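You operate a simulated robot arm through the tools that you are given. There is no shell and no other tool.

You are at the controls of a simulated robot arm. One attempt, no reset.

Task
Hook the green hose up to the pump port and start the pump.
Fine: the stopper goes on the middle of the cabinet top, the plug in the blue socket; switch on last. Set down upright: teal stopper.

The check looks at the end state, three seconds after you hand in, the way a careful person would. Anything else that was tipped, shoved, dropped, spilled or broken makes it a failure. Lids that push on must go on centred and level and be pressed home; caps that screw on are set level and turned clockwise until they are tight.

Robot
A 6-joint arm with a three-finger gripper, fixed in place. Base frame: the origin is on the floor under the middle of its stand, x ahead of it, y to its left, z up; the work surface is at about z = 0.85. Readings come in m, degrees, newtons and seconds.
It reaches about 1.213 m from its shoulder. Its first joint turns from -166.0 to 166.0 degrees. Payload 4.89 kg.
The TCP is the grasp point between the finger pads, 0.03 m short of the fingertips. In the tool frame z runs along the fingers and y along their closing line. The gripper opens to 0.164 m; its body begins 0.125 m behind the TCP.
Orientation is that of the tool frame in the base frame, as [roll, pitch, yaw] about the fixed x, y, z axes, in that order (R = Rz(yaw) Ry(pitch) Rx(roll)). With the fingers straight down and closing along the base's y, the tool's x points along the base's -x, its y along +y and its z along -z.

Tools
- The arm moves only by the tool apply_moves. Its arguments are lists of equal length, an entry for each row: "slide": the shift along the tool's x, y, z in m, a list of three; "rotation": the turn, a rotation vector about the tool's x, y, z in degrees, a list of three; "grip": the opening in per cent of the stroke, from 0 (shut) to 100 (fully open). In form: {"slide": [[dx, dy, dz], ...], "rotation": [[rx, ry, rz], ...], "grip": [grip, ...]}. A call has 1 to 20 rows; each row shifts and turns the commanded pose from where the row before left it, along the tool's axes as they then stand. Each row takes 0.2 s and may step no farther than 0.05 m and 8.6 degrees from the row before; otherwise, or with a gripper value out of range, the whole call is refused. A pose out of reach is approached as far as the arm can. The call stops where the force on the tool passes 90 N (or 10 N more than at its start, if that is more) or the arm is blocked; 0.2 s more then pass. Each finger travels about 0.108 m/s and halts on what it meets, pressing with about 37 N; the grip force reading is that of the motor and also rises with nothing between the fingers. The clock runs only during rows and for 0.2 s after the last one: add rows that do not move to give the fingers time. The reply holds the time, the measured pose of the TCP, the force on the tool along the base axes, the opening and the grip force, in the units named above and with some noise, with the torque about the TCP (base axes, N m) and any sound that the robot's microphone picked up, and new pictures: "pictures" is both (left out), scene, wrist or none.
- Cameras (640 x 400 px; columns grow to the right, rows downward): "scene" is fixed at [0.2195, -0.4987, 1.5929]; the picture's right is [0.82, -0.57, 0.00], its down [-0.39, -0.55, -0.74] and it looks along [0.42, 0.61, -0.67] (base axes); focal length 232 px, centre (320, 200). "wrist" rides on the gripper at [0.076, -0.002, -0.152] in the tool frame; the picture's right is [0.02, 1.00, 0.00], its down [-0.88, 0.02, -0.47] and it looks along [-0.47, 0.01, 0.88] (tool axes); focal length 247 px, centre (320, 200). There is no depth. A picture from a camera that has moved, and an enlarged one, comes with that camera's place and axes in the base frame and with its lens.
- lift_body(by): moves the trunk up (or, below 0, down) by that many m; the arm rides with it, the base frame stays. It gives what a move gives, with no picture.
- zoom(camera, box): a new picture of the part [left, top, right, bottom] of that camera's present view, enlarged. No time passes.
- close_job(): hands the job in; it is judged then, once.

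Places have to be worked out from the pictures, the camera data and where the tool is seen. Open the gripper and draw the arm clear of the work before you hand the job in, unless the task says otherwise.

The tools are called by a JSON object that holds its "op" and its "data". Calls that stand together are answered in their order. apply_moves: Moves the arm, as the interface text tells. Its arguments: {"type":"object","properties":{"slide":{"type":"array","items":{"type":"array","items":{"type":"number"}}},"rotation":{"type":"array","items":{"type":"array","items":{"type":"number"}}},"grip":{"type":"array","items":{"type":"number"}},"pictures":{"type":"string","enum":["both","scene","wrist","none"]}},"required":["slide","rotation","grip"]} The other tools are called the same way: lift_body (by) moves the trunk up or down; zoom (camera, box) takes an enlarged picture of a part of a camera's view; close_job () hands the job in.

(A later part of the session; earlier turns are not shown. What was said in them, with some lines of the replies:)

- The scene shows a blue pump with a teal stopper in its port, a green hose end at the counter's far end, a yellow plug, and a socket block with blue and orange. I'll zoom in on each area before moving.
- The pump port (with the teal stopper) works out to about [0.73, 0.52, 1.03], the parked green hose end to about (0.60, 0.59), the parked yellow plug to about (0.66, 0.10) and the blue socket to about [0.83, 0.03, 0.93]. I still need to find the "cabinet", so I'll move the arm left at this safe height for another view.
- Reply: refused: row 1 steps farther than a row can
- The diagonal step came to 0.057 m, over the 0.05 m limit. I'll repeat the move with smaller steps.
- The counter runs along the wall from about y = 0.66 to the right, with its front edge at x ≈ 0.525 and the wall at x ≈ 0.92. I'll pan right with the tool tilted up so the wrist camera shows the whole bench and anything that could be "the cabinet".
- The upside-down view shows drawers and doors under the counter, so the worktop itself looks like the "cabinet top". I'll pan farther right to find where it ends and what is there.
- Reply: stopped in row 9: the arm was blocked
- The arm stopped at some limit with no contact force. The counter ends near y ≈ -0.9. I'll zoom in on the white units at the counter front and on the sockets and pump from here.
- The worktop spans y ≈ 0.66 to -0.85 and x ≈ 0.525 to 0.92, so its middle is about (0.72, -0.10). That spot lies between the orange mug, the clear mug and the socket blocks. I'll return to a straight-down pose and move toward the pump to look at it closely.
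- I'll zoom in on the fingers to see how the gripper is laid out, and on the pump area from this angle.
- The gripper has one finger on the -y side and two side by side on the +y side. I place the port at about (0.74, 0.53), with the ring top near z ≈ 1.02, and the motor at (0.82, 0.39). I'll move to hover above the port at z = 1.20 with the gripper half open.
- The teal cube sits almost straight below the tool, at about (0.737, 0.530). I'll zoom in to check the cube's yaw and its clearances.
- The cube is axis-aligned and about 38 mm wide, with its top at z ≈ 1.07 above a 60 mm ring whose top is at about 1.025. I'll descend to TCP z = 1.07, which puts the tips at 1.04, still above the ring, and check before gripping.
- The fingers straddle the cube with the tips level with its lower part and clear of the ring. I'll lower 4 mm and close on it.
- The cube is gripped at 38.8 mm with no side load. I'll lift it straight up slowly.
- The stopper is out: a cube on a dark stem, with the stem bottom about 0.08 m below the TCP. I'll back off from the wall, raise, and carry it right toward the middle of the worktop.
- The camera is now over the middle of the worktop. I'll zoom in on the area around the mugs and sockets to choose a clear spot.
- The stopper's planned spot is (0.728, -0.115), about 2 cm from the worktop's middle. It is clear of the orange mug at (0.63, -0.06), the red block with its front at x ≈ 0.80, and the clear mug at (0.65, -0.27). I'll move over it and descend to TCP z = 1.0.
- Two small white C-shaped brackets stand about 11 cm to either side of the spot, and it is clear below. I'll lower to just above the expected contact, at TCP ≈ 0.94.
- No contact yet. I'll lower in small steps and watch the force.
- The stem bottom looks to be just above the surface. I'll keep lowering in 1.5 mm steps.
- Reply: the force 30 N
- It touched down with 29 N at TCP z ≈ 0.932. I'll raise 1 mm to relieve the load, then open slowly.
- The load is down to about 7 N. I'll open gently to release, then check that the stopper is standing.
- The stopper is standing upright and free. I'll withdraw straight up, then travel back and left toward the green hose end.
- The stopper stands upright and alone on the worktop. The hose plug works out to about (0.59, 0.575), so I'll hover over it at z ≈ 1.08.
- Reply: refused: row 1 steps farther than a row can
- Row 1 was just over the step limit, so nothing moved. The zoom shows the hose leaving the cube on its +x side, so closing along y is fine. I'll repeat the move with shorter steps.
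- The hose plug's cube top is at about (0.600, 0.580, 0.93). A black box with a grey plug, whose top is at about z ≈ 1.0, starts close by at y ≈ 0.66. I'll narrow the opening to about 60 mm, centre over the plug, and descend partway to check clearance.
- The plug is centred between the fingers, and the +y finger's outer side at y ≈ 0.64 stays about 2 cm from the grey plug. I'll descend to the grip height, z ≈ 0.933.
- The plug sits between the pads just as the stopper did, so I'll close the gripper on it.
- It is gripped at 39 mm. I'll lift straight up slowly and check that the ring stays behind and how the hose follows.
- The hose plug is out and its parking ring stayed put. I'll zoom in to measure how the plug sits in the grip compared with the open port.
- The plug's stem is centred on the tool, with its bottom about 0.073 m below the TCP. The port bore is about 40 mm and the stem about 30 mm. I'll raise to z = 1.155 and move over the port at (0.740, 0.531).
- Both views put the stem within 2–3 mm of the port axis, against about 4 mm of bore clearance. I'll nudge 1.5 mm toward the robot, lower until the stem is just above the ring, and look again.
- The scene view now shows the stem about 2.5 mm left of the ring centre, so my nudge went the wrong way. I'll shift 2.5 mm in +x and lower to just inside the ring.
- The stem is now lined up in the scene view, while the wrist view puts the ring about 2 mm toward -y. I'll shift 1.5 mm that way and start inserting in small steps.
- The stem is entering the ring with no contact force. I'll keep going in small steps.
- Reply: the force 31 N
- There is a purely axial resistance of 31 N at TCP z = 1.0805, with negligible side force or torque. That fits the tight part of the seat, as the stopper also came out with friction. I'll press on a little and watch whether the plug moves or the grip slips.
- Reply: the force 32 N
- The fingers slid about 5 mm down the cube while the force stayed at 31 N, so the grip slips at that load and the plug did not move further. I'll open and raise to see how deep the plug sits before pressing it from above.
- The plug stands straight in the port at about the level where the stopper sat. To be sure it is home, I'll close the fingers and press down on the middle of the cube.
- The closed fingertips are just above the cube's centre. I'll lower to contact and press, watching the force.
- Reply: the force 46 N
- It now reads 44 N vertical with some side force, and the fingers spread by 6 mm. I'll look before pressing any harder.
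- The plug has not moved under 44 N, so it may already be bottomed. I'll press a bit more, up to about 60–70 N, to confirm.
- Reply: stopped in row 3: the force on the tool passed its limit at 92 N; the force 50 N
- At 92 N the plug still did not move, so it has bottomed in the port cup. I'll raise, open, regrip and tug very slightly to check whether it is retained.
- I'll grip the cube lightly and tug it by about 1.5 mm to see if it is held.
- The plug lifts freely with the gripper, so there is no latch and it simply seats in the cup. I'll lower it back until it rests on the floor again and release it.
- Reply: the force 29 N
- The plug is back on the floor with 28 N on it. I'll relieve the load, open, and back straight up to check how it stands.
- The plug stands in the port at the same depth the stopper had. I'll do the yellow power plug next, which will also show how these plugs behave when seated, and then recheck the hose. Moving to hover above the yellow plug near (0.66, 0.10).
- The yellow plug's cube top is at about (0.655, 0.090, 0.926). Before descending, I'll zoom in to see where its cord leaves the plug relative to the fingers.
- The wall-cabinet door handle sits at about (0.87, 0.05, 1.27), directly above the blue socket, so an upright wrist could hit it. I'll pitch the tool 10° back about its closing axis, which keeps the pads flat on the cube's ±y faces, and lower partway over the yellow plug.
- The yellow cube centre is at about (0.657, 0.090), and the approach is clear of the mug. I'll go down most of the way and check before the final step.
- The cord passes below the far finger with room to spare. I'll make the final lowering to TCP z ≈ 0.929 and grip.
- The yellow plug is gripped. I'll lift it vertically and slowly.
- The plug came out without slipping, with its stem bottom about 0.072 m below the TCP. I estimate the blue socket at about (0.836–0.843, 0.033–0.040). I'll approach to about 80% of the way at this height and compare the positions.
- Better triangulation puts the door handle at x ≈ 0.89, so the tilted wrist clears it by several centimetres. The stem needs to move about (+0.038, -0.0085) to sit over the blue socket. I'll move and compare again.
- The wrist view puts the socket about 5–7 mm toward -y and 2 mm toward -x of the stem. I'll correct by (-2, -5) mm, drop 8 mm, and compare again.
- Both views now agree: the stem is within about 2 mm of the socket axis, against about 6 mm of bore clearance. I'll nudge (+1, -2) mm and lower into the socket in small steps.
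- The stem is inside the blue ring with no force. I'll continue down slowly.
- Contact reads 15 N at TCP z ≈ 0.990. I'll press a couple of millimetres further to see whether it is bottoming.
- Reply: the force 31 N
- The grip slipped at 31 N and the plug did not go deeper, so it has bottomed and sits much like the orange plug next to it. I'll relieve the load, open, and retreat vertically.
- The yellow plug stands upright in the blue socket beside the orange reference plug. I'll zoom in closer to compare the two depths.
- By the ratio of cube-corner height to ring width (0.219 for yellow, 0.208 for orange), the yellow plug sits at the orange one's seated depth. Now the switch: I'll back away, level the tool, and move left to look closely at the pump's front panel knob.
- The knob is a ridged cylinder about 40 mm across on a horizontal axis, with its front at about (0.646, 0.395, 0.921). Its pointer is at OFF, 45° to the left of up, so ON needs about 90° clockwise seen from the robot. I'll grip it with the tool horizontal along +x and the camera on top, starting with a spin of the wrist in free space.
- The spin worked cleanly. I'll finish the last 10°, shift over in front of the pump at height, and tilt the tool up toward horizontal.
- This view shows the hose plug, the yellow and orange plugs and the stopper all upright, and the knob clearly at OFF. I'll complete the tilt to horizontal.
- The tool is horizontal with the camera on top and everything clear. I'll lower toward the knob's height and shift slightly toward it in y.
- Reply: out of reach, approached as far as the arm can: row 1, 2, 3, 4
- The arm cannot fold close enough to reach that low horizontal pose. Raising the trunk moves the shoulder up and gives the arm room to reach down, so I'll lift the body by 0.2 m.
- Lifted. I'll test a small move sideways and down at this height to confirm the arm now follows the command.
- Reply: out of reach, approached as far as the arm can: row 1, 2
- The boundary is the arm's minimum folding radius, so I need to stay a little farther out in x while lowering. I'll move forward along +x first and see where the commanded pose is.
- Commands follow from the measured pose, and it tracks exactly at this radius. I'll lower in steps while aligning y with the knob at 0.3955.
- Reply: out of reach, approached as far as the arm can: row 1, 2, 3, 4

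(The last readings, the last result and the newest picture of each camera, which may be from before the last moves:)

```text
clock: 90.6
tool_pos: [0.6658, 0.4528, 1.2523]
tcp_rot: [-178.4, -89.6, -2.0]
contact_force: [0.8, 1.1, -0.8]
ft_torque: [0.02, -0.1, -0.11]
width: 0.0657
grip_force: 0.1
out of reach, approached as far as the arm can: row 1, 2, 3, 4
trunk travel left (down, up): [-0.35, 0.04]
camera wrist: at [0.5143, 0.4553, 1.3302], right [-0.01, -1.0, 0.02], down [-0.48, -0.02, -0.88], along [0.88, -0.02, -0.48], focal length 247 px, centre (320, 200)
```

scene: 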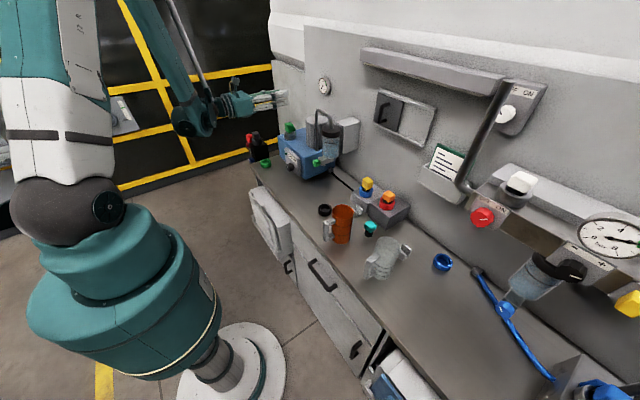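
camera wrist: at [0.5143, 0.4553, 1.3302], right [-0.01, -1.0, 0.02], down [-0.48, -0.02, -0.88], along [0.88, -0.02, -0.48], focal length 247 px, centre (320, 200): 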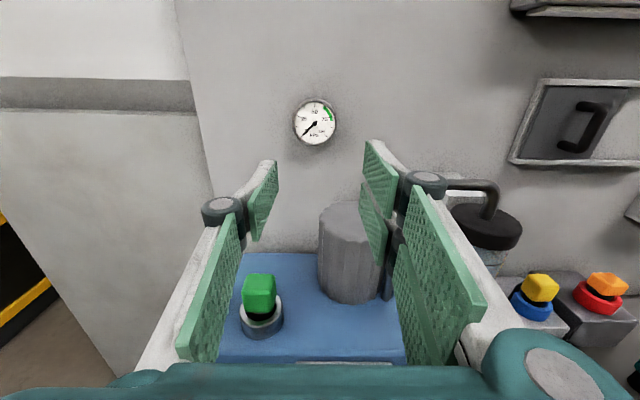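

Even here the level, low pose is blocked, but a slightly pitched tool with the shoulder lower relative to it looks reachable. I'll test that geometry in free space at this height, with a 12° downward pitch in front of the knob's y. If it tracks, lowering the trunk will bring exactly that pose down to the knob.

{"op": "apply_moves", "data": {"slide": [[0, 0, 0], [0, 0, 0], [0.00575, 0.02865, -0.018], [0.00575, 0.02865, -0.018], [0, 0, 0]], "rotation": [[0, -6, 0], [0, -6, 0], [0, 0, 0], [0, 0, 0], [0, 0, 0]], "grip": [40, 40, 40, 40, 40]}}

```text
clock: 91.8
tool_pos: [0.6308, 0.3936, 1.2738]
tcp_rot: [-179.7, -77.6, -0.7]
contact_force: [-0.3, -0.7, 0.5]
ft_torque: [0.05, 0.05, 0.15]
width: 0.0658
grip_force: 0.1
trunk travel left (down, up): [-0.35, 0.04]
camera wrist: at [0.4987, 0.3963, 1.3797], right [0.0, -1.0, 0.02], down [-0.65, -0.01, -0.76], along [0.76, -0.01, -0.65], focal length 247 px, centre (320, 200)
```

scene: 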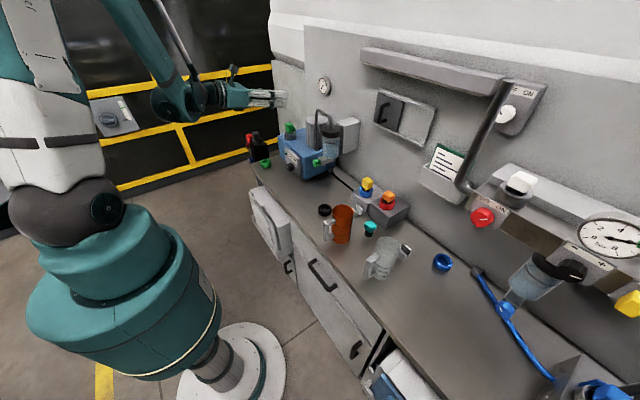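
wrist: 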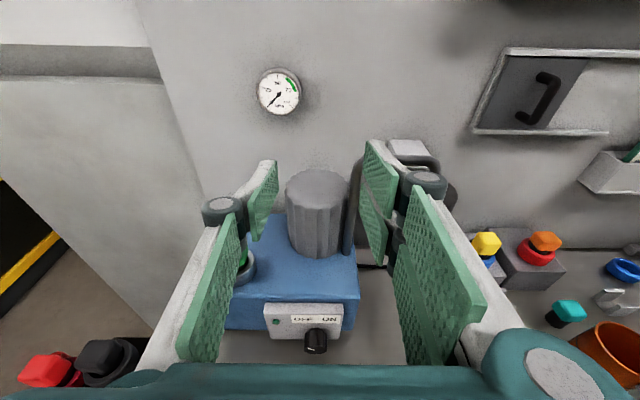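

That pose is reachable. I'll also rehearse the twist here in free space, rotating about the knob axis to -65° and then through to +25°, to be sure the arm can do it.

{"op": "apply_moves", "data": {"slide": [[0, 0, 0], [0, 0, 0], [0, 0, 0], [0, 0, 0], [0, 0, 0], [0, 0, 0], [0, 0, 0], [0, 0, 0], [0, 0, 0]], "rotation": [[-1.69, 0, -7.95], [-1.69, 0, -7.95], [-1.69, 0, -7.95], [-1.69, 0, -7.95], [-1.69, 0, -7.95], [-1.69, 0, -7.95], [-1.69, 0, -7.95], [-1.69, 0, -7.95], [0, 0, 0]], "grip": [40, 40, 40, 40, 40, 40, 40, 40, 40]}}

```text
clock: 93.8
tool_pos: [0.6319, 0.3943, 1.2729]
tcp_rot: [95.8, -24.3, 76.4]
contact_force: [-0.2, 0.1, -0.3]
ft_torque: [0.02, 0.01, -0.07]
width: 0.0656
grip_force: 0.0
trunk travel left (down, up): [-0.35, 0.04]
camera wrist: at [0.5002, 0.4924, 1.3164], right [0.01, -0.4, 0.92], down [-0.65, -0.7, -0.3], along [0.76, -0.59, -0.27], focal length 247 px, centre (320, 200)
```

scene: 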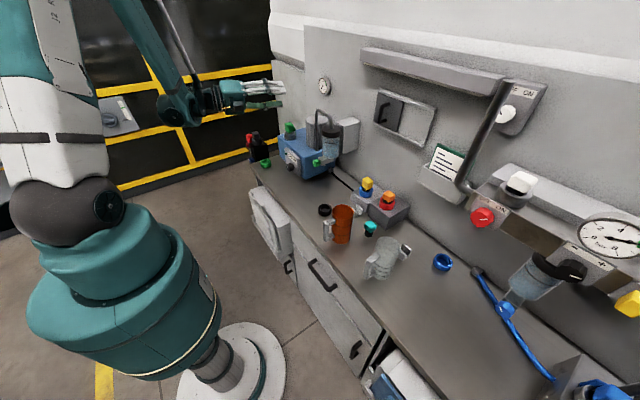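
wrist: 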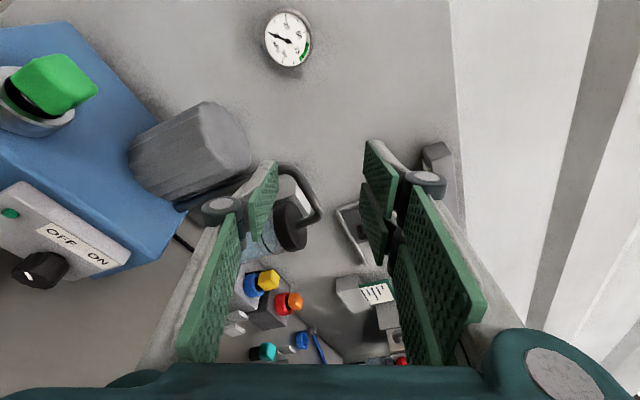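

It tracks well at -65°. Now I'll rehearse the forward twist of 90°.

{"op": "apply_moves", "data": {"slide": [[0, 0, 0], [0, 0, 0], [0, 0, 0], [0, 0, 0], [0, 0, 0], [0, 0, 0], [0, 0, 0], [0, 0, 0], [0, 0, 0], [0, 0, 0], [0, 0, 0], [0, 0, 0]], "rotation": [[1.7, 0, 8.0], [1.7, 0, 8.0], [1.7, 0, 8.0], [1.7, 0, 8.0], [1.7, 0, 8.0], [1.7, 0, 8.0], [1.7, 0, 8.0], [1.7, 0, 8.0], [1.7, 0, 8.0], [1.7, 0, 8.0], [1.7, 0, 8.0], [0, 0, 0]], "grip": [40, 40, 40, 40, 40, 40, 40, 40, 40, 40, 40, 40]}}

```text
clock: 96.4
tool_pos: [0.6333, 0.3937, 1.2727]
tcp_rot: [-114.6, -62.2, -63.3]
contact_force: [0.6, -1.0, 0.3]
ft_torque: [0.03, 0.0, -0.01]
width: 0.0657
grip_force: 0.1
trunk travel left (down, up): [-0.35, 0.04]
camera wrist: at [0.5, 0.3513, 1.3702], right [0.0, -0.91, -0.4], down [-0.65, 0.31, -0.7], along [0.76, 0.26, -0.59], focal length 247 px, centre (320, 200)
```

scene: 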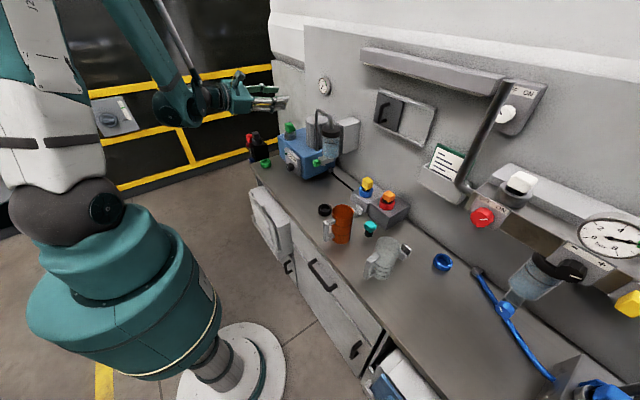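
wrist: 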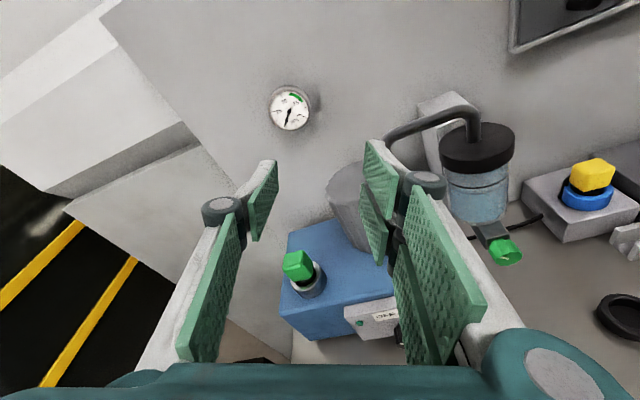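

The full twist is reachable. I'll rotate back to level for viewing, back off to x = 0.60, and then lower the trunk in stages.

{"op": "apply_moves", "data": {"slide": [[0, 0, 0], [0, 0, 0], [0, 0, 0], [-0.0033, 0, -0.0157], [-0.0033, 0, -0.0157], [0, 0, 0]], "rotation": [[-1.73, 0, -8.15], [-1.73, 0, -8.15], [-1.73, 0, -8.15], [0, 0, 0], [0, 0, 0], [0, 0, 0]], "grip": [40, 40, 40, 40, 40, 40], "pictures": "none"}}

```text
clock: 97.8
tool_pos: [0.5995, 0.3935, 1.273]
tcp_rot: [179.8, -77.7, -0.2]
contact_force: [-1.5, 0.3, 1.1]
ft_torque: [-0.02, 0.01, 0.01]
width: 0.0654
grip_force: 0.0
trunk travel left (down, up): [-0.35, 0.04]
```

The pose at (0.5995, 0.3935, 1.273) is reachable and level. I'll lower the trunk by 0.25 m, which brings the TCP to about 1.02.

{"op": "lift_body", "data": {"by": -0.25}}

{"op": "zoom", "data": {"camera": "wrist", "box": [200, 130, 440, 330]}}

{"op": "zoom", "data": {"camera": "scene", "box": [150, 70, 350, 230]}}

```text
clock: 100.4
tool_pos: [0.6007, 0.3933, 1.0233]
tcp_rot: [-180.0, -77.7, -0.4]
contact_force: [0.4, -0.7, 0.4]
ft_torque: [0.0, 0.01, -0.03]
width: 0.0655
grip_force: 0.1
trunk travel left (down, up): [-0.1, 0.29]
```

```text
2.00 times, centred on (320, 230) of wrist
camera zoom: at [0.4683, 0.3969, 1.1299], right [0.0, -1.0, 0.02], down [-0.65, -0.02, -0.76], along [0.76, -0.01, -0.65], focal length 494 px, centre (320, 140)
```

zoom: 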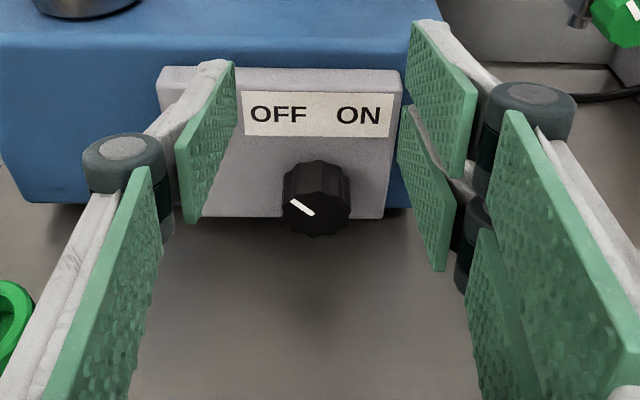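

```text
2.50 times, centred on (250, 150) of scene
camera zoom: at [0.2195, -0.4987, 1.5929], right [0.82, -0.57, 0.0], down [-0.39, -0.55, -0.74], along [0.42, 0.61, -0.67], focal length 581 px, centre (495, 325)
```

zoom: 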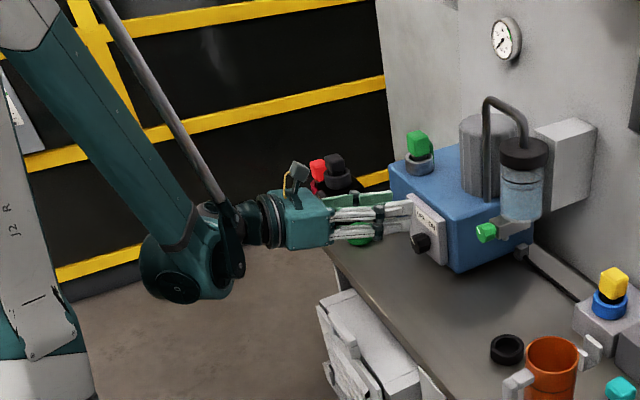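

Excellent view: the pointer is at OFF and the knob's front centre is at about (0.646, 0.395, 0.927), with a radius of about 18–20 mm. I'll pre-rotate the gripper to -65° up here, then lower the trunk to the knob's height.

{"op": "apply_moves", "data": {"slide": [[0, -0.002, 0], [0, 0, 0], [0, 0, 0], [0, 0, 0], [0, 0, 0], [0, 0, 0], [0, 0, 0], [0, 0, 0], [0, 0, 0]], "rotation": [[-1.69, 0, -7.95], [-1.69, 0, -7.95], [-1.69, 0, -7.95], [-1.69, 0, -7.95], [-1.69, 0, -7.95], [-1.69, 0, -7.95], [-1.69, 0, -7.95], [-1.69, 0, -7.95], [0, 0, 0]], "grip": [40, 40, 40, 40, 40, 40, 40, 40, 40]}}

{"op": "zoom", "data": {"camera": "scene", "box": [200, 90, 340, 200]}}

```text
clock: 102.4
tool_pos: [0.5994, 0.3963, 1.0232]
tcp_rot: [95.8, -24.2, 76.3]
contact_force: [-0.3, 0.1, -0.4]
ft_torque: [-0.01, 0.02, -0.01]
width: 0.0657
grip_force: 0.1
trunk travel left (down, up): [-0.1, 0.29]
camera wrist: at [0.4686, 0.4946, 1.0666], right [0.01, -0.4, 0.92], down [-0.65, -0.7, -0.3], along [0.76, -0.59, -0.27], focal length 247 px, centre (320, 200)
```

scene: 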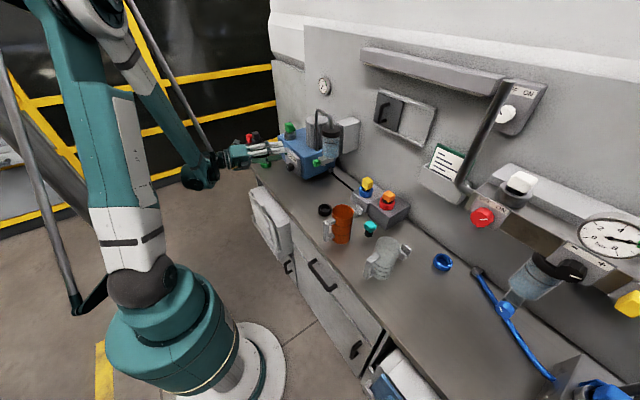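
wrist: 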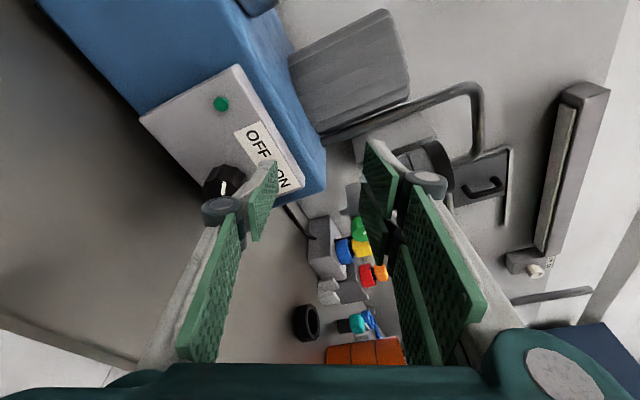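

```text
3.64 times, centred on (270, 145) of scene
camera zoom: at [0.2195, -0.4987, 1.5929], right [0.82, -0.57, 0.0], down [-0.39, -0.55, -0.74], along [0.42, 0.61, -0.67], focal length 845 px, centre (502, 400)
```

zoom: 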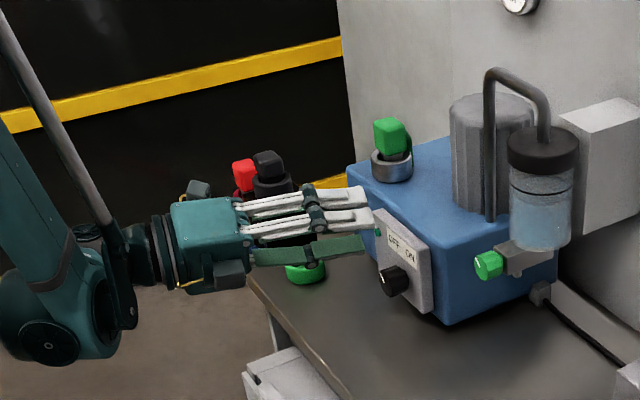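

I notice the green hose plug may look slightly tilted now, so I'll zoom in on it before continuing.

{"op": "zoom", "data": {"camera": "scene", "box": [280, 115, 305, 145]}}

{"op": "zoom", "data": {"camera": "scene", "box": [355, 172, 405, 212]}}

```text
13.33 times, centred on (292, 130) of scene
camera zoom: at [0.2195, -0.4987, 1.5929], right [0.82, -0.57, 0.0], down [-0.39, -0.55, -0.74], along [0.42, 0.61, -0.67], focal length 3098 px, centre (687, 1133)
```

zoom: 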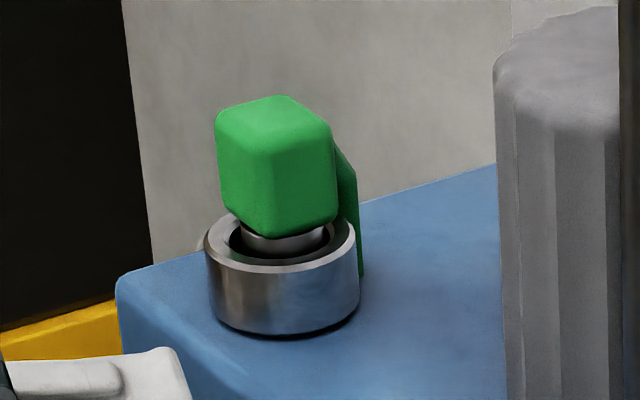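

```text
10.00 times, centred on (380, 192) of scene
camera zoom: at [0.2195, -0.4987, 1.5929], right [0.82, -0.57, 0.0], down [-0.39, -0.55, -0.74], along [0.42, 0.61, -0.67], focal length 2324 px, centre (-280, 280)
```

zoom: 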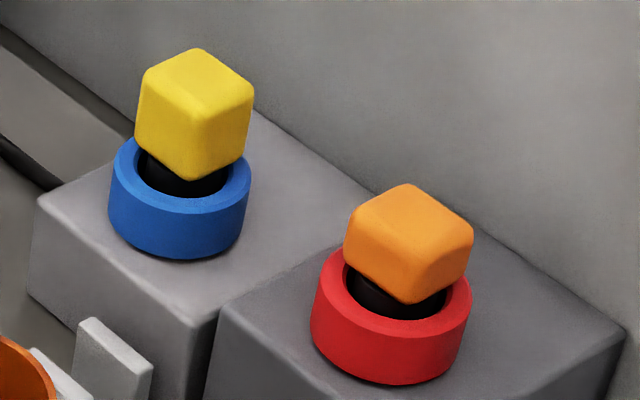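

The hose plug has not changed since I set it. I'll lower the trunk by 0.096 m, putting the TCP at z ≈ 0.927 in front of the knob.

{"op": "lift_body", "data": {"by": -0.096}}

{"op": "zoom", "data": {"camera": "wrist", "box": [160, 90, 480, 290]}}

{"op": "zoom", "data": {"camera": "scene", "box": [240, 110, 320, 190]}}

```text
clock: 103.7
tool_pos: [0.5998, 0.3966, 0.9279]
tcp_rot: [95.8, -24.2, 76.4]
contact_force: [-0.5, 0.2, -0.6]
ft_torque: [-0.03, 0.03, -0.02]
width: 0.0656
grip_force: 0.0
trunk travel left (down, up): [-0.004, 0.386]
```

```text
2.00 times, centred on (320, 190) of wrist
camera zoom: at [0.4686, 0.4944, 0.9709], right [0.01, -0.4, 0.92], down [-0.65, -0.7, -0.3], along [0.76, -0.59, -0.27], focal length 494 px, centre (320, 220)
```

zoom: 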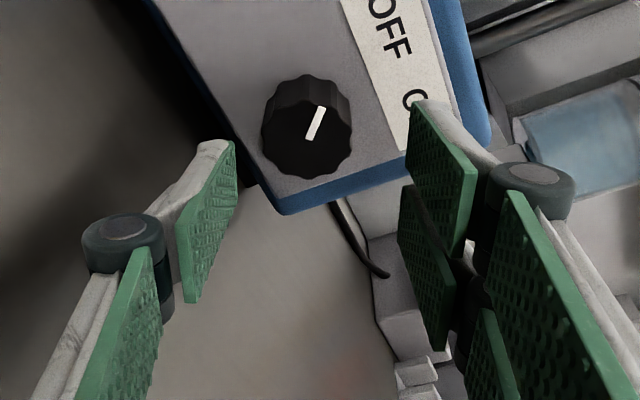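

```text
5.00 times, centred on (280, 150) of scene
camera zoom: at [0.2195, -0.4987, 1.5929], right [0.82, -0.57, 0.0], down [-0.39, -0.55, -0.74], along [0.42, 0.61, -0.67], focal length 1162 px, centre (520, 450)
```

zoom: 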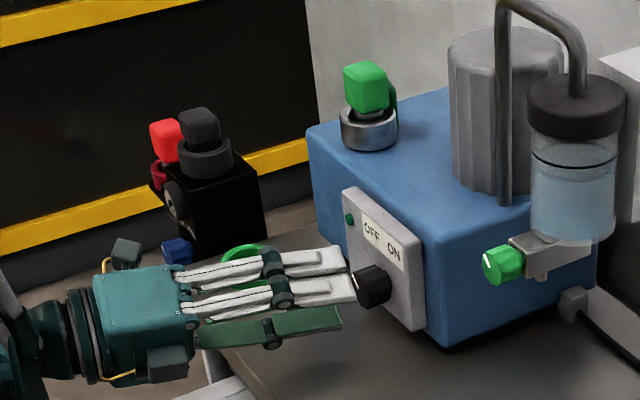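

The knob sits about 5 mm toward one finger in the closing direction. I'll shift the TCP to (0.60, 0.3945, 0.922) to centre it and check again.

{"op": "apply_moves", "data": {"slide": [[-0.0043, -0.0046, 0.0009], [0, 0, 0]], "rotation": [[0, 0, 0], [0, 0, 0]], "grip": [40, 40], "pictures": "none"}}

{"op": "zoom", "data": {"camera": "wrist", "box": [220, 90, 420, 215]}}

{"op": "zoom", "data": {"camera": "scene", "box": [265, 130, 315, 180]}}

```text
clock: 104.3
tool_pos: [0.601, 0.3949, 0.9224]
tcp_rot: [95.8, -24.3, 76.3]
contact_force: [-0.8, -0.7, -0.7]
ft_torque: [0.02, 0.04, 0.03]
width: 0.0657
grip_force: 0.0
trunk travel left (down, up): [-0.004, 0.386]
```

```text
3.20 times, centred on (320, 152) of wrist
camera zoom: at [0.4686, 0.4925, 0.9648], right [0.01, -0.4, 0.92], down [-0.65, -0.7, -0.3], along [0.76, -0.59, -0.27], focal length 790 px, centre (320, 352)
```

zoom: 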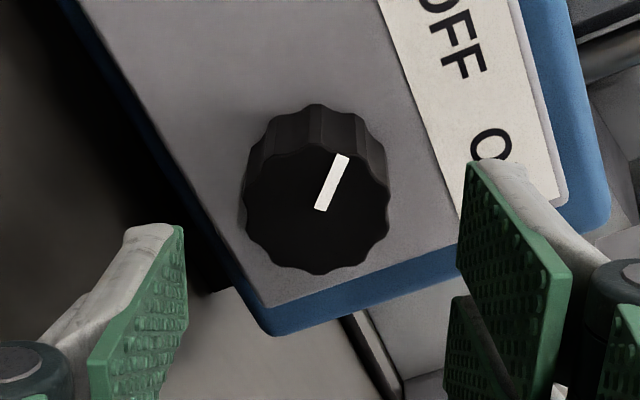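

```text
8.00 times, centred on (290, 155) of scene
camera zoom: at [0.2195, -0.4987, 1.5929], right [0.82, -0.57, 0.0], down [-0.39, -0.55, -0.74], along [0.42, 0.61, -0.67], focal length 1859 px, centre (560, 560)
```

zoom: 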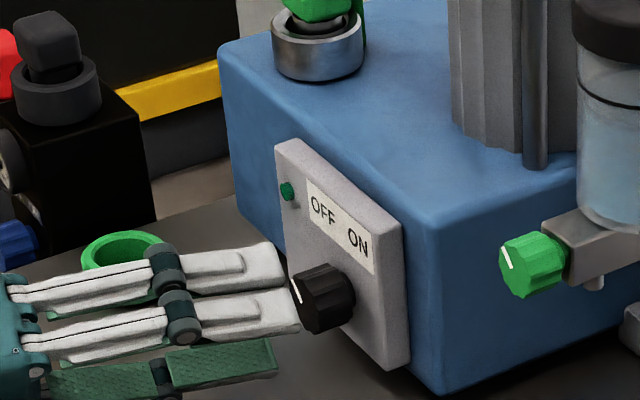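

The knob is now centred between the pads to within 2 mm. I'll advance about 27 mm along +x so the pads overlap the knob by about 11 mm without touching the panel.

{"op": "apply_moves", "data": {"slide": [[0.0024, -0.001, 0.0112], [0.0024, 0, 0.0112], [0.0009, 0, 0.0044], [0, 0, 0]], "rotation": [[0, 0, 0], [0, 0, 0], [0, 0, 0], [0, 0, 0]], "grip": [40, 40, 40, 40], "pictures": "none"}}

{"op": "zoom", "data": {"camera": "wrist", "box": [220, 90, 420, 240]}}

{"op": "zoom", "data": {"camera": "scene", "box": [265, 130, 315, 180]}}

```text
clock: 105.3
tool_pos: [0.6282, 0.3943, 0.9201]
tcp_rot: [95.8, -24.2, 76.5]
contact_force: [-0.3, -0.7, -1.1]
ft_torque: [-0.03, -0.03, -0.03]
width: 0.0657
grip_force: 0.1
trunk travel left (down, up): [-0.004, 0.386]
```

```text
2.67 times, centred on (320, 165) of wrist
camera zoom: at [0.4965, 0.4926, 0.9639], right [0.01, -0.4, 0.92], down [-0.65, -0.7, -0.3], along [0.76, -0.59, -0.27], focal length 659 px, centre (320, 293)
```

zoom: 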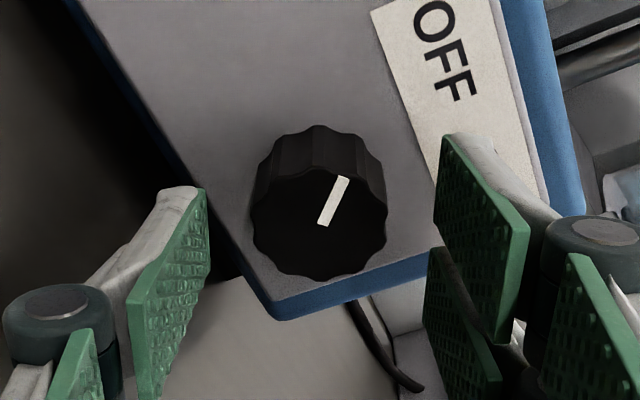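

```text
8.00 times, centred on (290, 155) of scene
camera zoom: at [0.2195, -0.4987, 1.5929], right [0.82, -0.57, 0.0], down [-0.39, -0.55, -0.74], along [0.42, 0.61, -0.67], focal length 1859 px, centre (560, 560)
```

zoom: 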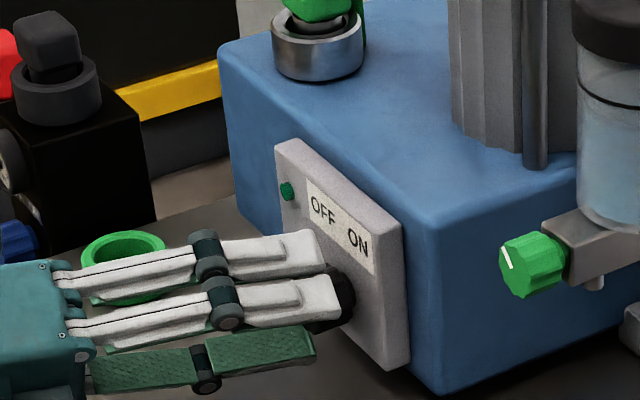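

The tips now overlap the knob, with about 1 cm left to the panel. I'll close on the knob.

{"op": "apply_moves", "data": {"slide": [[0, 0, 0], [0, 0, 0], [0, 0, 0], [0, 0, 0]], "rotation": [[0, 0, 0], [0, 0, 0], [0, 0, 0], [0, 0, 0]], "grip": [28, 18, 10, 10], "pictures": "none"}}

{"op": "zoom", "data": {"camera": "wrist", "box": [220, 90, 420, 240]}}

{"op": "zoom", "data": {"camera": "scene", "box": [265, 130, 315, 180]}}

```text
clock: 106.3
tool_pos: [0.6295, 0.394, 0.9204]
tcp_rot: [95.8, -24.3, 76.4]
contact_force: [-0.6, 0.3, -3.1]
ft_torque: [0.03, 0.06, 0.03]
width: 0.0394
grip_force: 45.4
trunk travel left (down, up): [-0.004, 0.386]
```

```text
2.67 times, centred on (320, 165) of wrist
camera zoom: at [0.4965, 0.4927, 0.9638], right [0.01, -0.4, 0.92], down [-0.65, -0.7, -0.3], along [0.76, -0.59, -0.27], focal length 659 px, centre (320, 293)
```

zoom: 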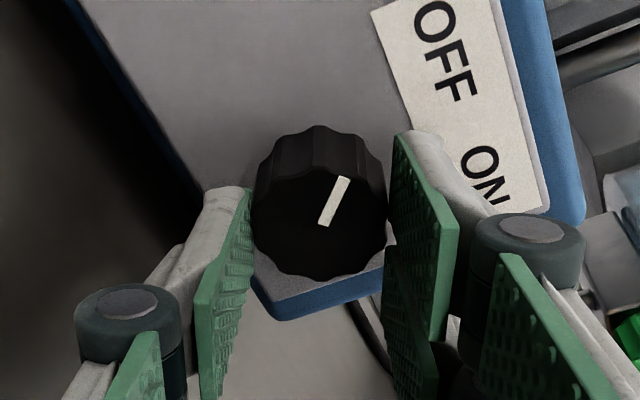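

```text
8.00 times, centred on (290, 155) of scene
camera zoom: at [0.2195, -0.4987, 1.5929], right [0.82, -0.57, 0.0], down [-0.39, -0.55, -0.74], along [0.42, 0.61, -0.67], focal length 1859 px, centre (560, 560)
```

zoom: 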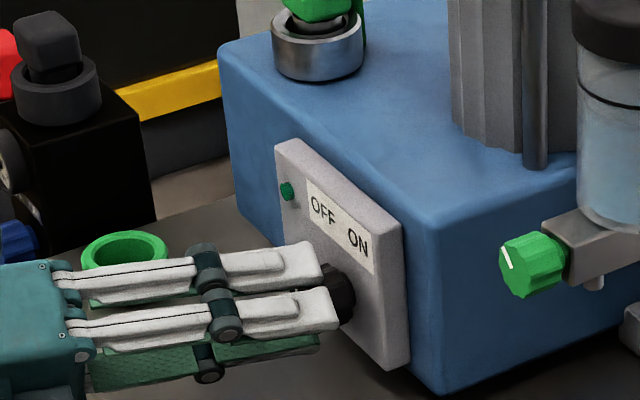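

The knob is gripped at 39.4 mm with almost no side force. I'll twist clockwise about the knob axis by 30° first and check the pointer.

{"op": "apply_moves", "data": {"slide": [[0, 0, 0], [0, 0, 0], [0, 0, 0], [0, 0, 0], [0, 0, 0], [0, 0, 0]], "rotation": [[1.25, 0, 5.87], [1.25, 0, 5.87], [1.25, 0, 5.87], [1.25, 0, 5.87], [1.25, 0, 5.87], [0, 0, 0]], "grip": [10, 10, 10, 10, 10, 10], "pictures": "none"}}

{"op": "zoom", "data": {"camera": "wrist", "box": [220, 90, 420, 240]}}

{"op": "zoom", "data": {"camera": "scene", "box": [265, 130, 315, 180]}}

```text
clock: 107.7
tool_pos: [0.6284, 0.3958, 0.9202]
tcp_rot: [107.0, -53.1, 69.0]
contact_force: [13.0, 1.2, 3.0]
ft_torque: [0.0, -0.18, -0.02]
width: 0.0396
grip_force: 44.9
trunk travel left (down, up): [-0.004, 0.386]
```

```text
2.67 times, centred on (320, 165) of wrist
camera zoom: at [0.4965, 0.4578, 1.0067], right [0.0, -0.81, 0.59], down [-0.65, -0.45, -0.61], along [0.76, -0.38, -0.53], focal length 659 px, centre (320, 293)
```

zoom: 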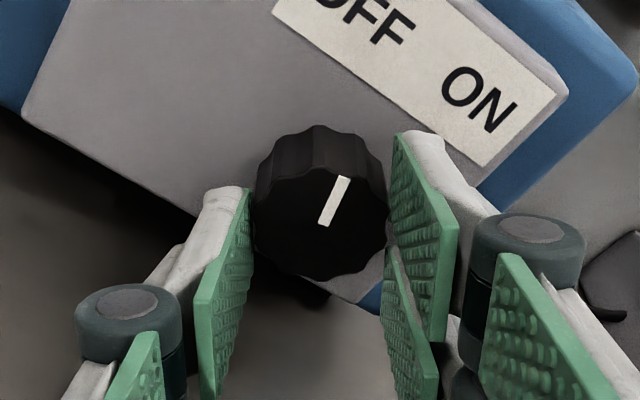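

```text
8.00 times, centred on (290, 155) of scene
camera zoom: at [0.2195, -0.4987, 1.5929], right [0.82, -0.57, 0.0], down [-0.39, -0.55, -0.74], along [0.42, 0.61, -0.67], focal length 1859 px, centre (560, 560)
```

zoom: 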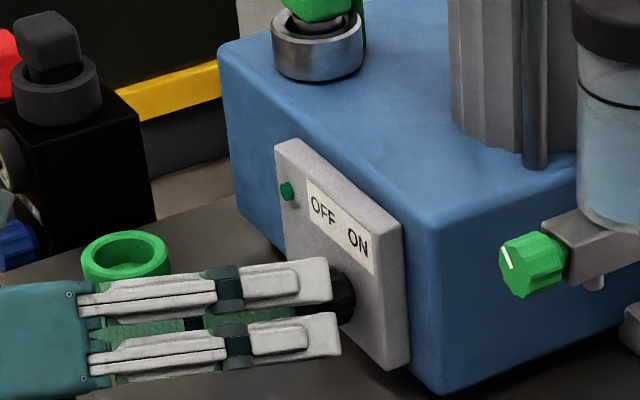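

The knob turns with the gripper, and the pointer has swung 30° toward ON. I'll continue another 30°.

{"op": "apply_moves", "data": {"slide": [[0, 0, 0], [0, 0, 0], [0, 0, 0], [0, 0, 0], [0, 0, 0], [0, 0, 0]], "rotation": [[1.25, 0, 5.87], [1.25, 0, 5.87], [1.25, 0, 5.87], [1.25, 0, 5.87], [1.25, 0, 5.87], [0, 0, 0]], "grip": [10, 10, 10, 10, 10, 10], "pictures": "none"}}

{"op": "zoom", "data": {"camera": "wrist", "box": [220, 60, 420, 240]}}

{"op": "zoom", "data": {"camera": "scene", "box": [265, 130, 315, 180]}}

```text
clock: 109.1
tool_pos: [0.6279, 0.3948, 0.92]
tcp_rot: [157.9, -76.8, 21.3]
contact_force: [21.0, 1.3, 10.1]
ft_torque: [0.01, -0.24, -0.05]
width: 0.0394
grip_force: 44.9
trunk travel left (down, up): [-0.004, 0.386]
```

```text
2.22 times, centred on (320, 150) of wrist
camera zoom: at [0.4962, 0.4063, 1.0262], right [0.0, -0.99, 0.11], down [-0.65, -0.08, -0.76], along [0.76, -0.07, -0.65], focal length 549 px, centre (320, 311)
```

zoom: 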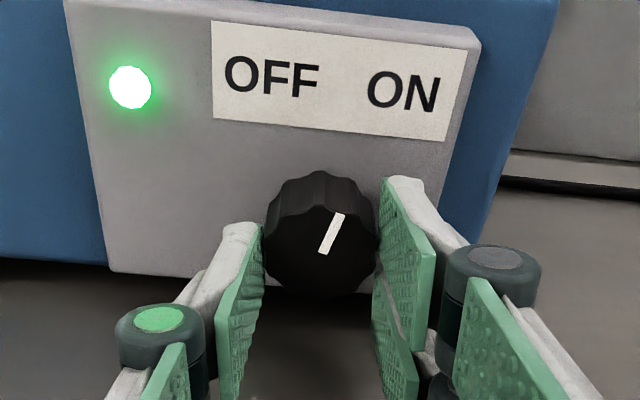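

```text
8.00 times, centred on (290, 155) of scene
camera zoom: at [0.2195, -0.4987, 1.5929], right [0.82, -0.57, 0.0], down [-0.39, -0.55, -0.74], along [0.42, 0.61, -0.67], focal length 1859 px, centre (560, 560)
```

zoom: 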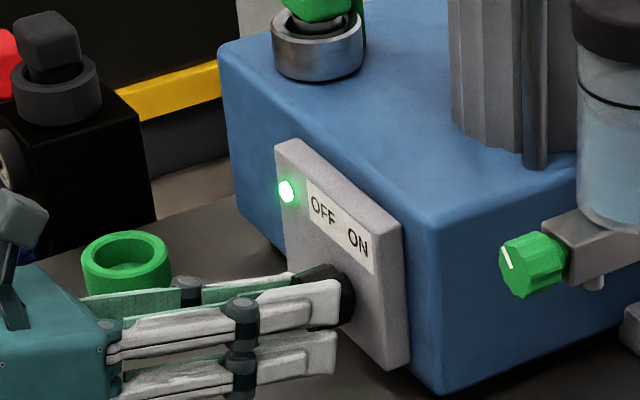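

The green lamp has lit, so the socket is live and the pump is on. The pointer isn't squarely at ON yet, so I'll keep turning toward the ON mark.

{"op": "apply_moves", "data": {"slide": [[0, 0, 0], [0, 0, 0], [0, 0, 0], [0, 0, 0], [0, 0, 0], [0, 0, 0]], "rotation": [[1.04, 0, 4.89], [1.04, 0, 4.89], [1.04, 0, 4.89], [1.04, 0, 4.89], [1.04, 0, 4.89], [0, 0, 0]], "grip": [10, 10, 10, 10, 10, 10], "pictures": "none"}}

{"op": "zoom", "data": {"camera": "wrist", "box": [220, 60, 420, 240]}}

{"op": "zoom", "data": {"camera": "scene", "box": [265, 130, 315, 180]}}

```text
clock: 110.5
tool_pos: [0.629, 0.395, 0.9208]
tcp_rot: [-120.3, -66.6, -57.9]
contact_force: [18.9, 3.1, 10.5]
ft_torque: [0.02, -0.28, 0.19]
width: 0.0397
grip_force: 44.7
trunk travel left (down, up): [-0.004, 0.386]
```

```text
2.22 times, centred on (320, 150) of wrist
camera zoom: at [0.4957, 0.3606, 1.0208], right [0.0, -0.95, -0.32], down [-0.65, 0.25, -0.72], along [0.76, 0.21, -0.61], focal length 549 px, centre (320, 311)
```

zoom: 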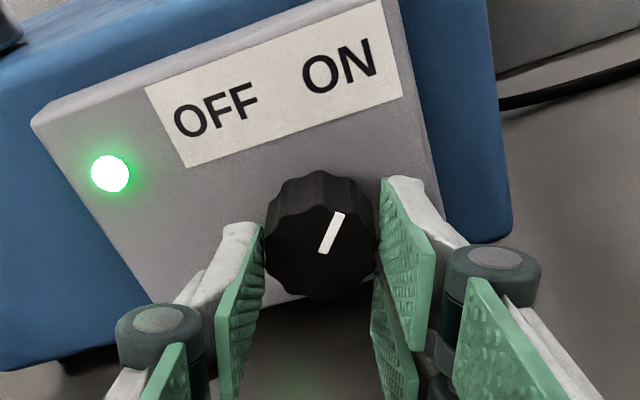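

```text
8.00 times, centred on (290, 155) of scene
camera zoom: at [0.2195, -0.4987, 1.5929], right [0.82, -0.57, 0.0], down [-0.39, -0.55, -0.74], along [0.42, 0.61, -0.67], focal length 1859 px, centre (560, 560)
```

zoom: 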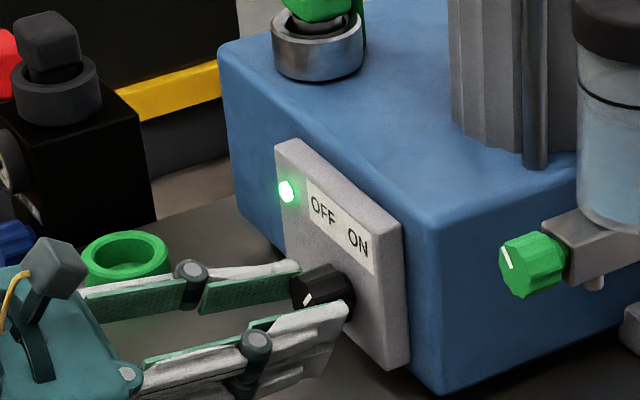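

The lamp stays lit and there is no stop torque yet; the pointer is at about +35°. I'll turn another 12° to match the OFF-side angle, watching for an end stop.

{"op": "apply_moves", "data": {"slide": [[0, 0, 0], [0, 0, 0], [0, 0, 0], [0, 0, 0]], "rotation": [[0.83, 0, 3.91], [0.83, 0, 3.91], [0.83, 0, 3.91], [0, 0, 0]], "grip": [10, 10, 10, 10], "pictures": "none"}}

{"op": "zoom", "data": {"camera": "wrist", "box": [220, 60, 420, 240]}}

{"op": "zoom", "data": {"camera": "scene", "box": [265, 130, 315, 180]}}

```text
clock: 111.5
tool_pos: [0.6285, 0.396, 0.9192]
tcp_rot: [-109.0, -55.9, -68.0]
contact_force: [1.7, 6.0, -4.6]
ft_torque: [-0.26, 0.17, 0.31]
width: 0.0391
grip_force: 44.6
trunk travel left (down, up): [-0.004, 0.386]
```

```text
2.22 times, centred on (320, 150) of wrist
camera zoom: at [0.4953, 0.3407, 1.011], right [0.0, -0.86, -0.51], down [-0.65, 0.39, -0.65], along [0.76, 0.33, -0.56], focal length 549 px, centre (320, 311)
```

zoom: 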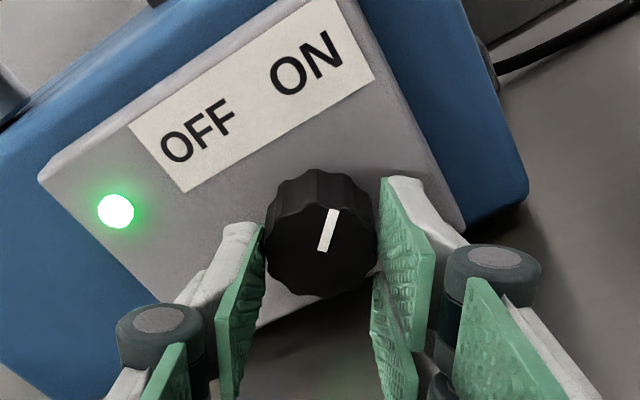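

```text
8.00 times, centred on (290, 155) of scene
camera zoom: at [0.2195, -0.4987, 1.5929], right [0.82, -0.57, 0.0], down [-0.39, -0.55, -0.74], along [0.42, 0.61, -0.67], focal length 1859 px, centre (560, 560)
```

zoom: 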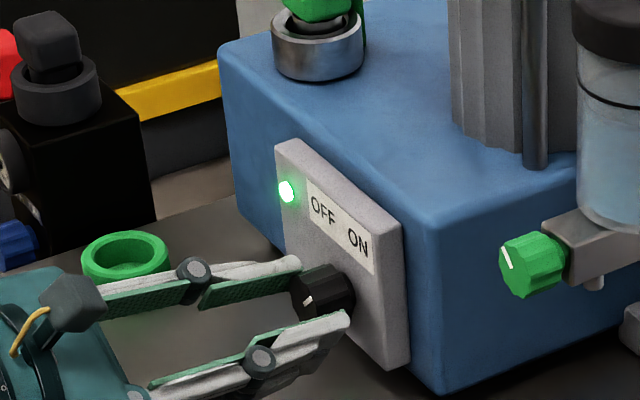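

The knob has reached its ON stop: the gripper slipped slightly and the torque rose, while the lamp stays on. I'll open just a little because the lower fingers are close to the counter, check, and then back straight out along -x.

{"op": "apply_moves", "data": {"slide": [[0, 0, 0], [0, 0, 0], [0, 0, 0], [-0.0042, 0, -0.0196], [-0.0052, 0, -0.0245], [0, 0, 0]], "rotation": [[0, 0, 0], [0, 0, 0], [0, 0, 0], [0, 0, 0], [0, 0, 0], [0, 0, 0]], "grip": [26, 31, 31, 31, 31, 31], "pictures": "none"}}

{"op": "zoom", "data": {"camera": "wrist", "box": [200, 30, 440, 240]}}

{"op": "zoom", "data": {"camera": "scene", "box": [265, 130, 315, 180]}}

```text
clock: 112.9
tool_pos: [0.5829, 0.3954, 0.9199]
tcp_rot: [-108.9, -55.9, -68.0]
contact_force: [1.1, 1.2, -0.8]
ft_torque: [0.02, 0.01, -0.02]
width: 0.0512
grip_force: 0.1
trunk travel left (down, up): [-0.004, 0.386]
```

```text
1.90 times, centred on (320, 135) of wrist
camera zoom: at [0.4502, 0.3405, 1.0115], right [0.0, -0.86, -0.51], down [-0.65, 0.39, -0.65], along [0.76, 0.33, -0.56], focal length 470 px, centre (320, 324)
```

zoom: 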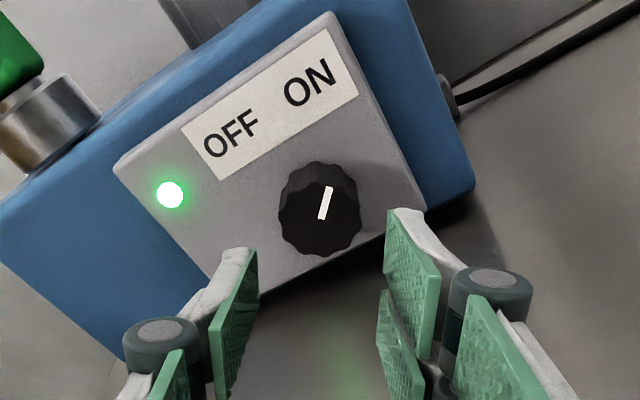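

```text
8.00 times, centred on (290, 155) of scene
camera zoom: at [0.2195, -0.4987, 1.5929], right [0.82, -0.57, 0.0], down [-0.39, -0.55, -0.74], along [0.42, 0.61, -0.67], focal length 1859 px, centre (560, 560)
```

zoom: 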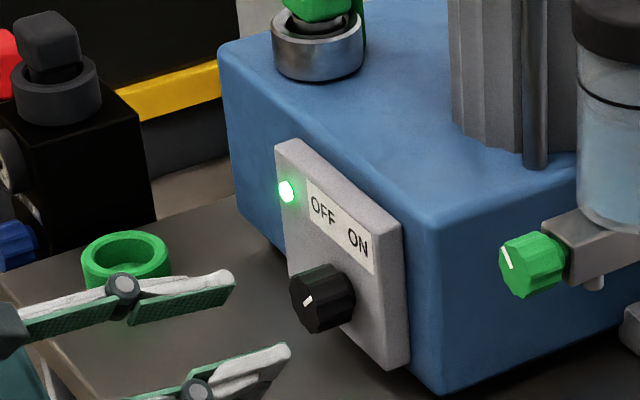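

The pump is on with its lamp lit, and the gripper is clear of the knob. I'll raise the trunk to lift the arm straight up out of the work area, then inspect everything, including the wall gauge.

{"op": "lift_body", "data": {"by": 0.3}}

{"op": "zoom", "data": {"camera": "scene", "box": [240, 60, 380, 190]}}

{"op": "zoom", "data": {"camera": "scene", "box": [310, 70, 340, 100]}}

{"op": "zoom", "data": {"camera": "scene", "box": [280, 115, 305, 145]}}

```text
clock: 115.9
tool_pos: [0.583, 0.3947, 1.2205]
tcp_rot: [-108.8, -56.0, -68.1]
contact_force: [0.2, -0.8, 0.0]
ft_torque: [0.02, -0.01, -0.02]
width: 0.0511
grip_force: 0.0
trunk travel left (down, up): [-0.304, 0.086]
```

```text
3.08 times, centred on (310, 125) of scene
camera zoom: at [0.2195, -0.4987, 1.5929], right [0.82, -0.57, 0.0], down [-0.39, -0.55, -0.74], along [0.42, 0.61, -0.67], focal length 715 px, centre (351, 431)
```

zoom: 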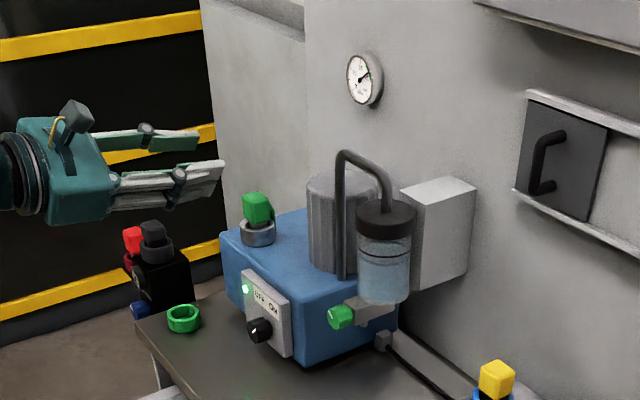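

```text
13.33 times, centred on (325, 85) of scene
camera zoom: at [0.2195, -0.4987, 1.5929], right [0.82, -0.57, 0.0], down [-0.39, -0.55, -0.74], along [0.42, 0.61, -0.67], focal length 3098 px, centre (253, 1733)
```

zoom: 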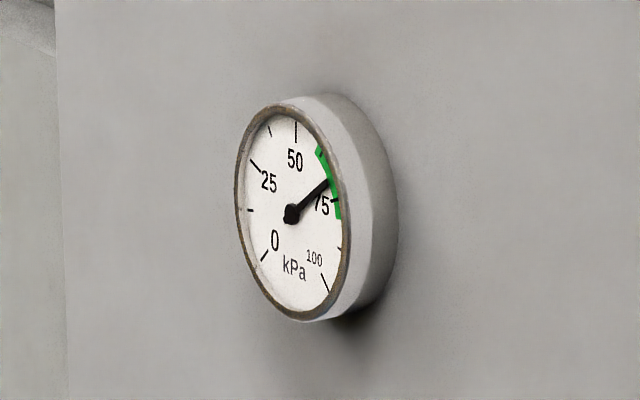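

```text
13.33 times, centred on (292, 130) of scene
camera zoom: at [0.2195, -0.4987, 1.5929], right [0.82, -0.57, 0.0], down [-0.39, -0.55, -0.74], along [0.42, 0.61, -0.67], focal length 3098 px, centre (687, 1133)
```

zoom: 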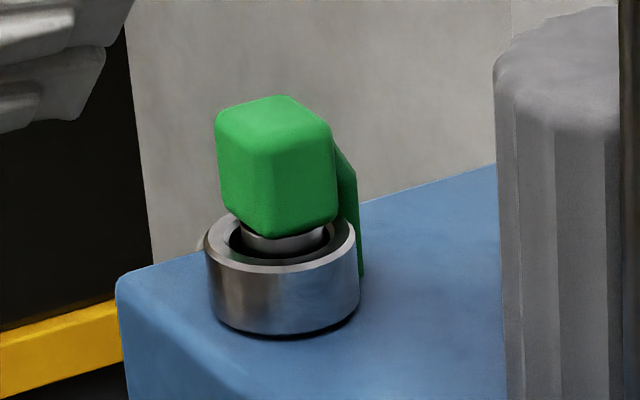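

The wall gauge now reads about 70 kPa, in its green band, which confirms the hose is connected and the pump is running. I'll open the gripper fully, raise a little more, and take a last look at the whole bench.

{"op": "apply_moves", "data": {"slide": [[0, 0, 0], [0, 0, 0], [0, 0, 0], [0, 0, 0]], "rotation": [[0, 0, 0], [0, 0, 0], [0, 0, 0], [0, 0, 0]], "grip": [60, 80, 100, 100], "pictures": "none"}}

{"op": "lift_body", "data": {"by": 0.08}}

{"op": "zoom", "data": {"camera": "scene", "box": [300, 160, 460, 300]}}

{"op": "zoom", "data": {"camera": "scene", "box": [140, 0, 640, 400]}}

{"op": "zoom", "data": {"camera": "wrist", "box": [0, 0, 640, 400]}}

```text
clock: 116.9
tool_pos: [0.5834, 0.3946, 1.2199]
tcp_rot: [-108.9, -56.0, -68.0]
contact_force: [-0.8, 0.1, -0.8]
ft_torque: [0.01, 0.01, -0.04]
width: 0.1642
grip_force: 0.1
trunk travel left (down, up): [-0.304, 0.086]
```

```text
clock: 118.1
tool_pos: [0.5832, 0.3947, 1.3002]
tcp_rot: [-108.9, -56.0, -68.0]
contact_force: [-0.2, -0.1, -0.5]
ft_torque: [-0.01, 0.0, 0.01]
width: 0.164
grip_force: 0.0
trunk travel left (down, up): [-0.384, 0.006]
```

```text
2.86 times, centred on (380, 230) of scene
camera zoom: at [0.2195, -0.4987, 1.5929], right [0.82, -0.57, 0.0], down [-0.39, -0.55, -0.74], along [0.42, 0.61, -0.67], focal length 664 px, centre (149, 114)
```

zoom: 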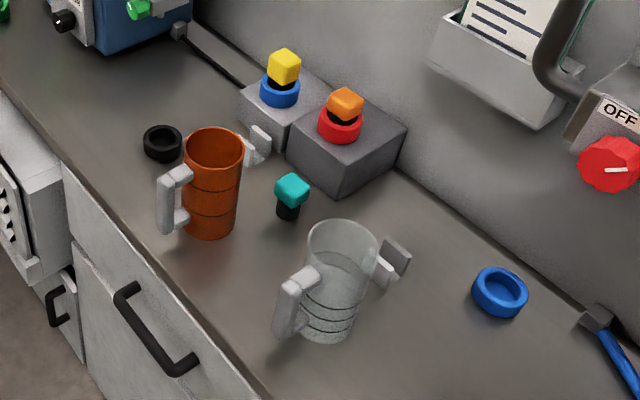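

```text
1.00 times, centred on (390, 200) of scene (not enlarged: the box is as wide or as high as the picture)
camera zoom: at [0.2195, -0.4987, 1.5929], right [0.82, -0.57, 0.0], down [-0.39, -0.55, -0.74], along [0.42, 0.61, -0.67], focal length 232 px, centre (250, 200)
```

zoom: 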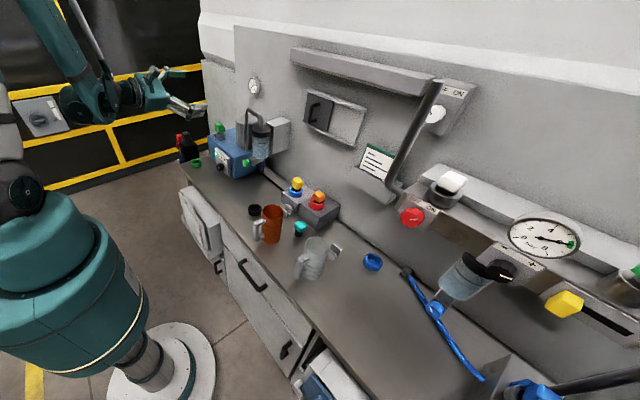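

```text
1.00 times, centred on (320, 200) of wrist (not enlarged: the box is as wide or as high as the picture)
camera zoom: at [0.4504, 0.3406, 1.3915], right [0.0, -0.86, -0.51], down [-0.65, 0.39, -0.65], along [0.76, 0.33, -0.56], focal length 247 px, centre (320, 200)
```

zoom: 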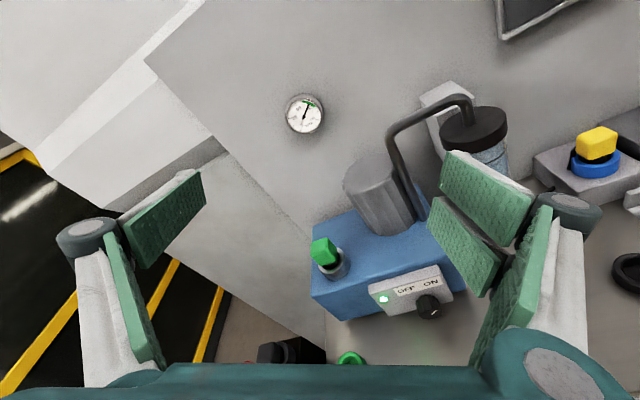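

Every step is done:
- **Stopper:** the teal stopper stands upright in the middle of the worktop.
- **Hose:** the green hose is seated in the pump port.
- **Plug:** the yellow plug is in the blue socket.
- **Pump:** the switch is at ON with the lamp lit, and the gauge is in the green.

Nothing else has moved, the gripper is open and the arm is clear, so I'm handing the job in.

{"op": "close_job", "data": {}}

```text
The job is handed in.
```

The green hose is hooked up to the pump port and the pump is running. I have handed the job in, but have not seen the result of the check.

- **Stopper:** the teal stopper stands upright at about (0.73, -0.115). I took "cabinet top" to mean the worktop over the drawers and doors, and that spot is about 2 cm from its middle by my estimate.
- **Hose:** the plug sits fully down in the port, and pressing on it with about 90 N moved it no further. There is no latch, so it would lift out by hand.
- **Power:** the yellow plug is in the blue socket, at about the same depth as the orange plug beside it.
- **Switch:** I turned it last, clockwise to its ON stop. The lamp is lit, and the wall gauge rose to about 70 kPa, inside its green band.

In the last pictures nothing else had been tipped or moved. The gripper is open and the arm is raised clear of the work.
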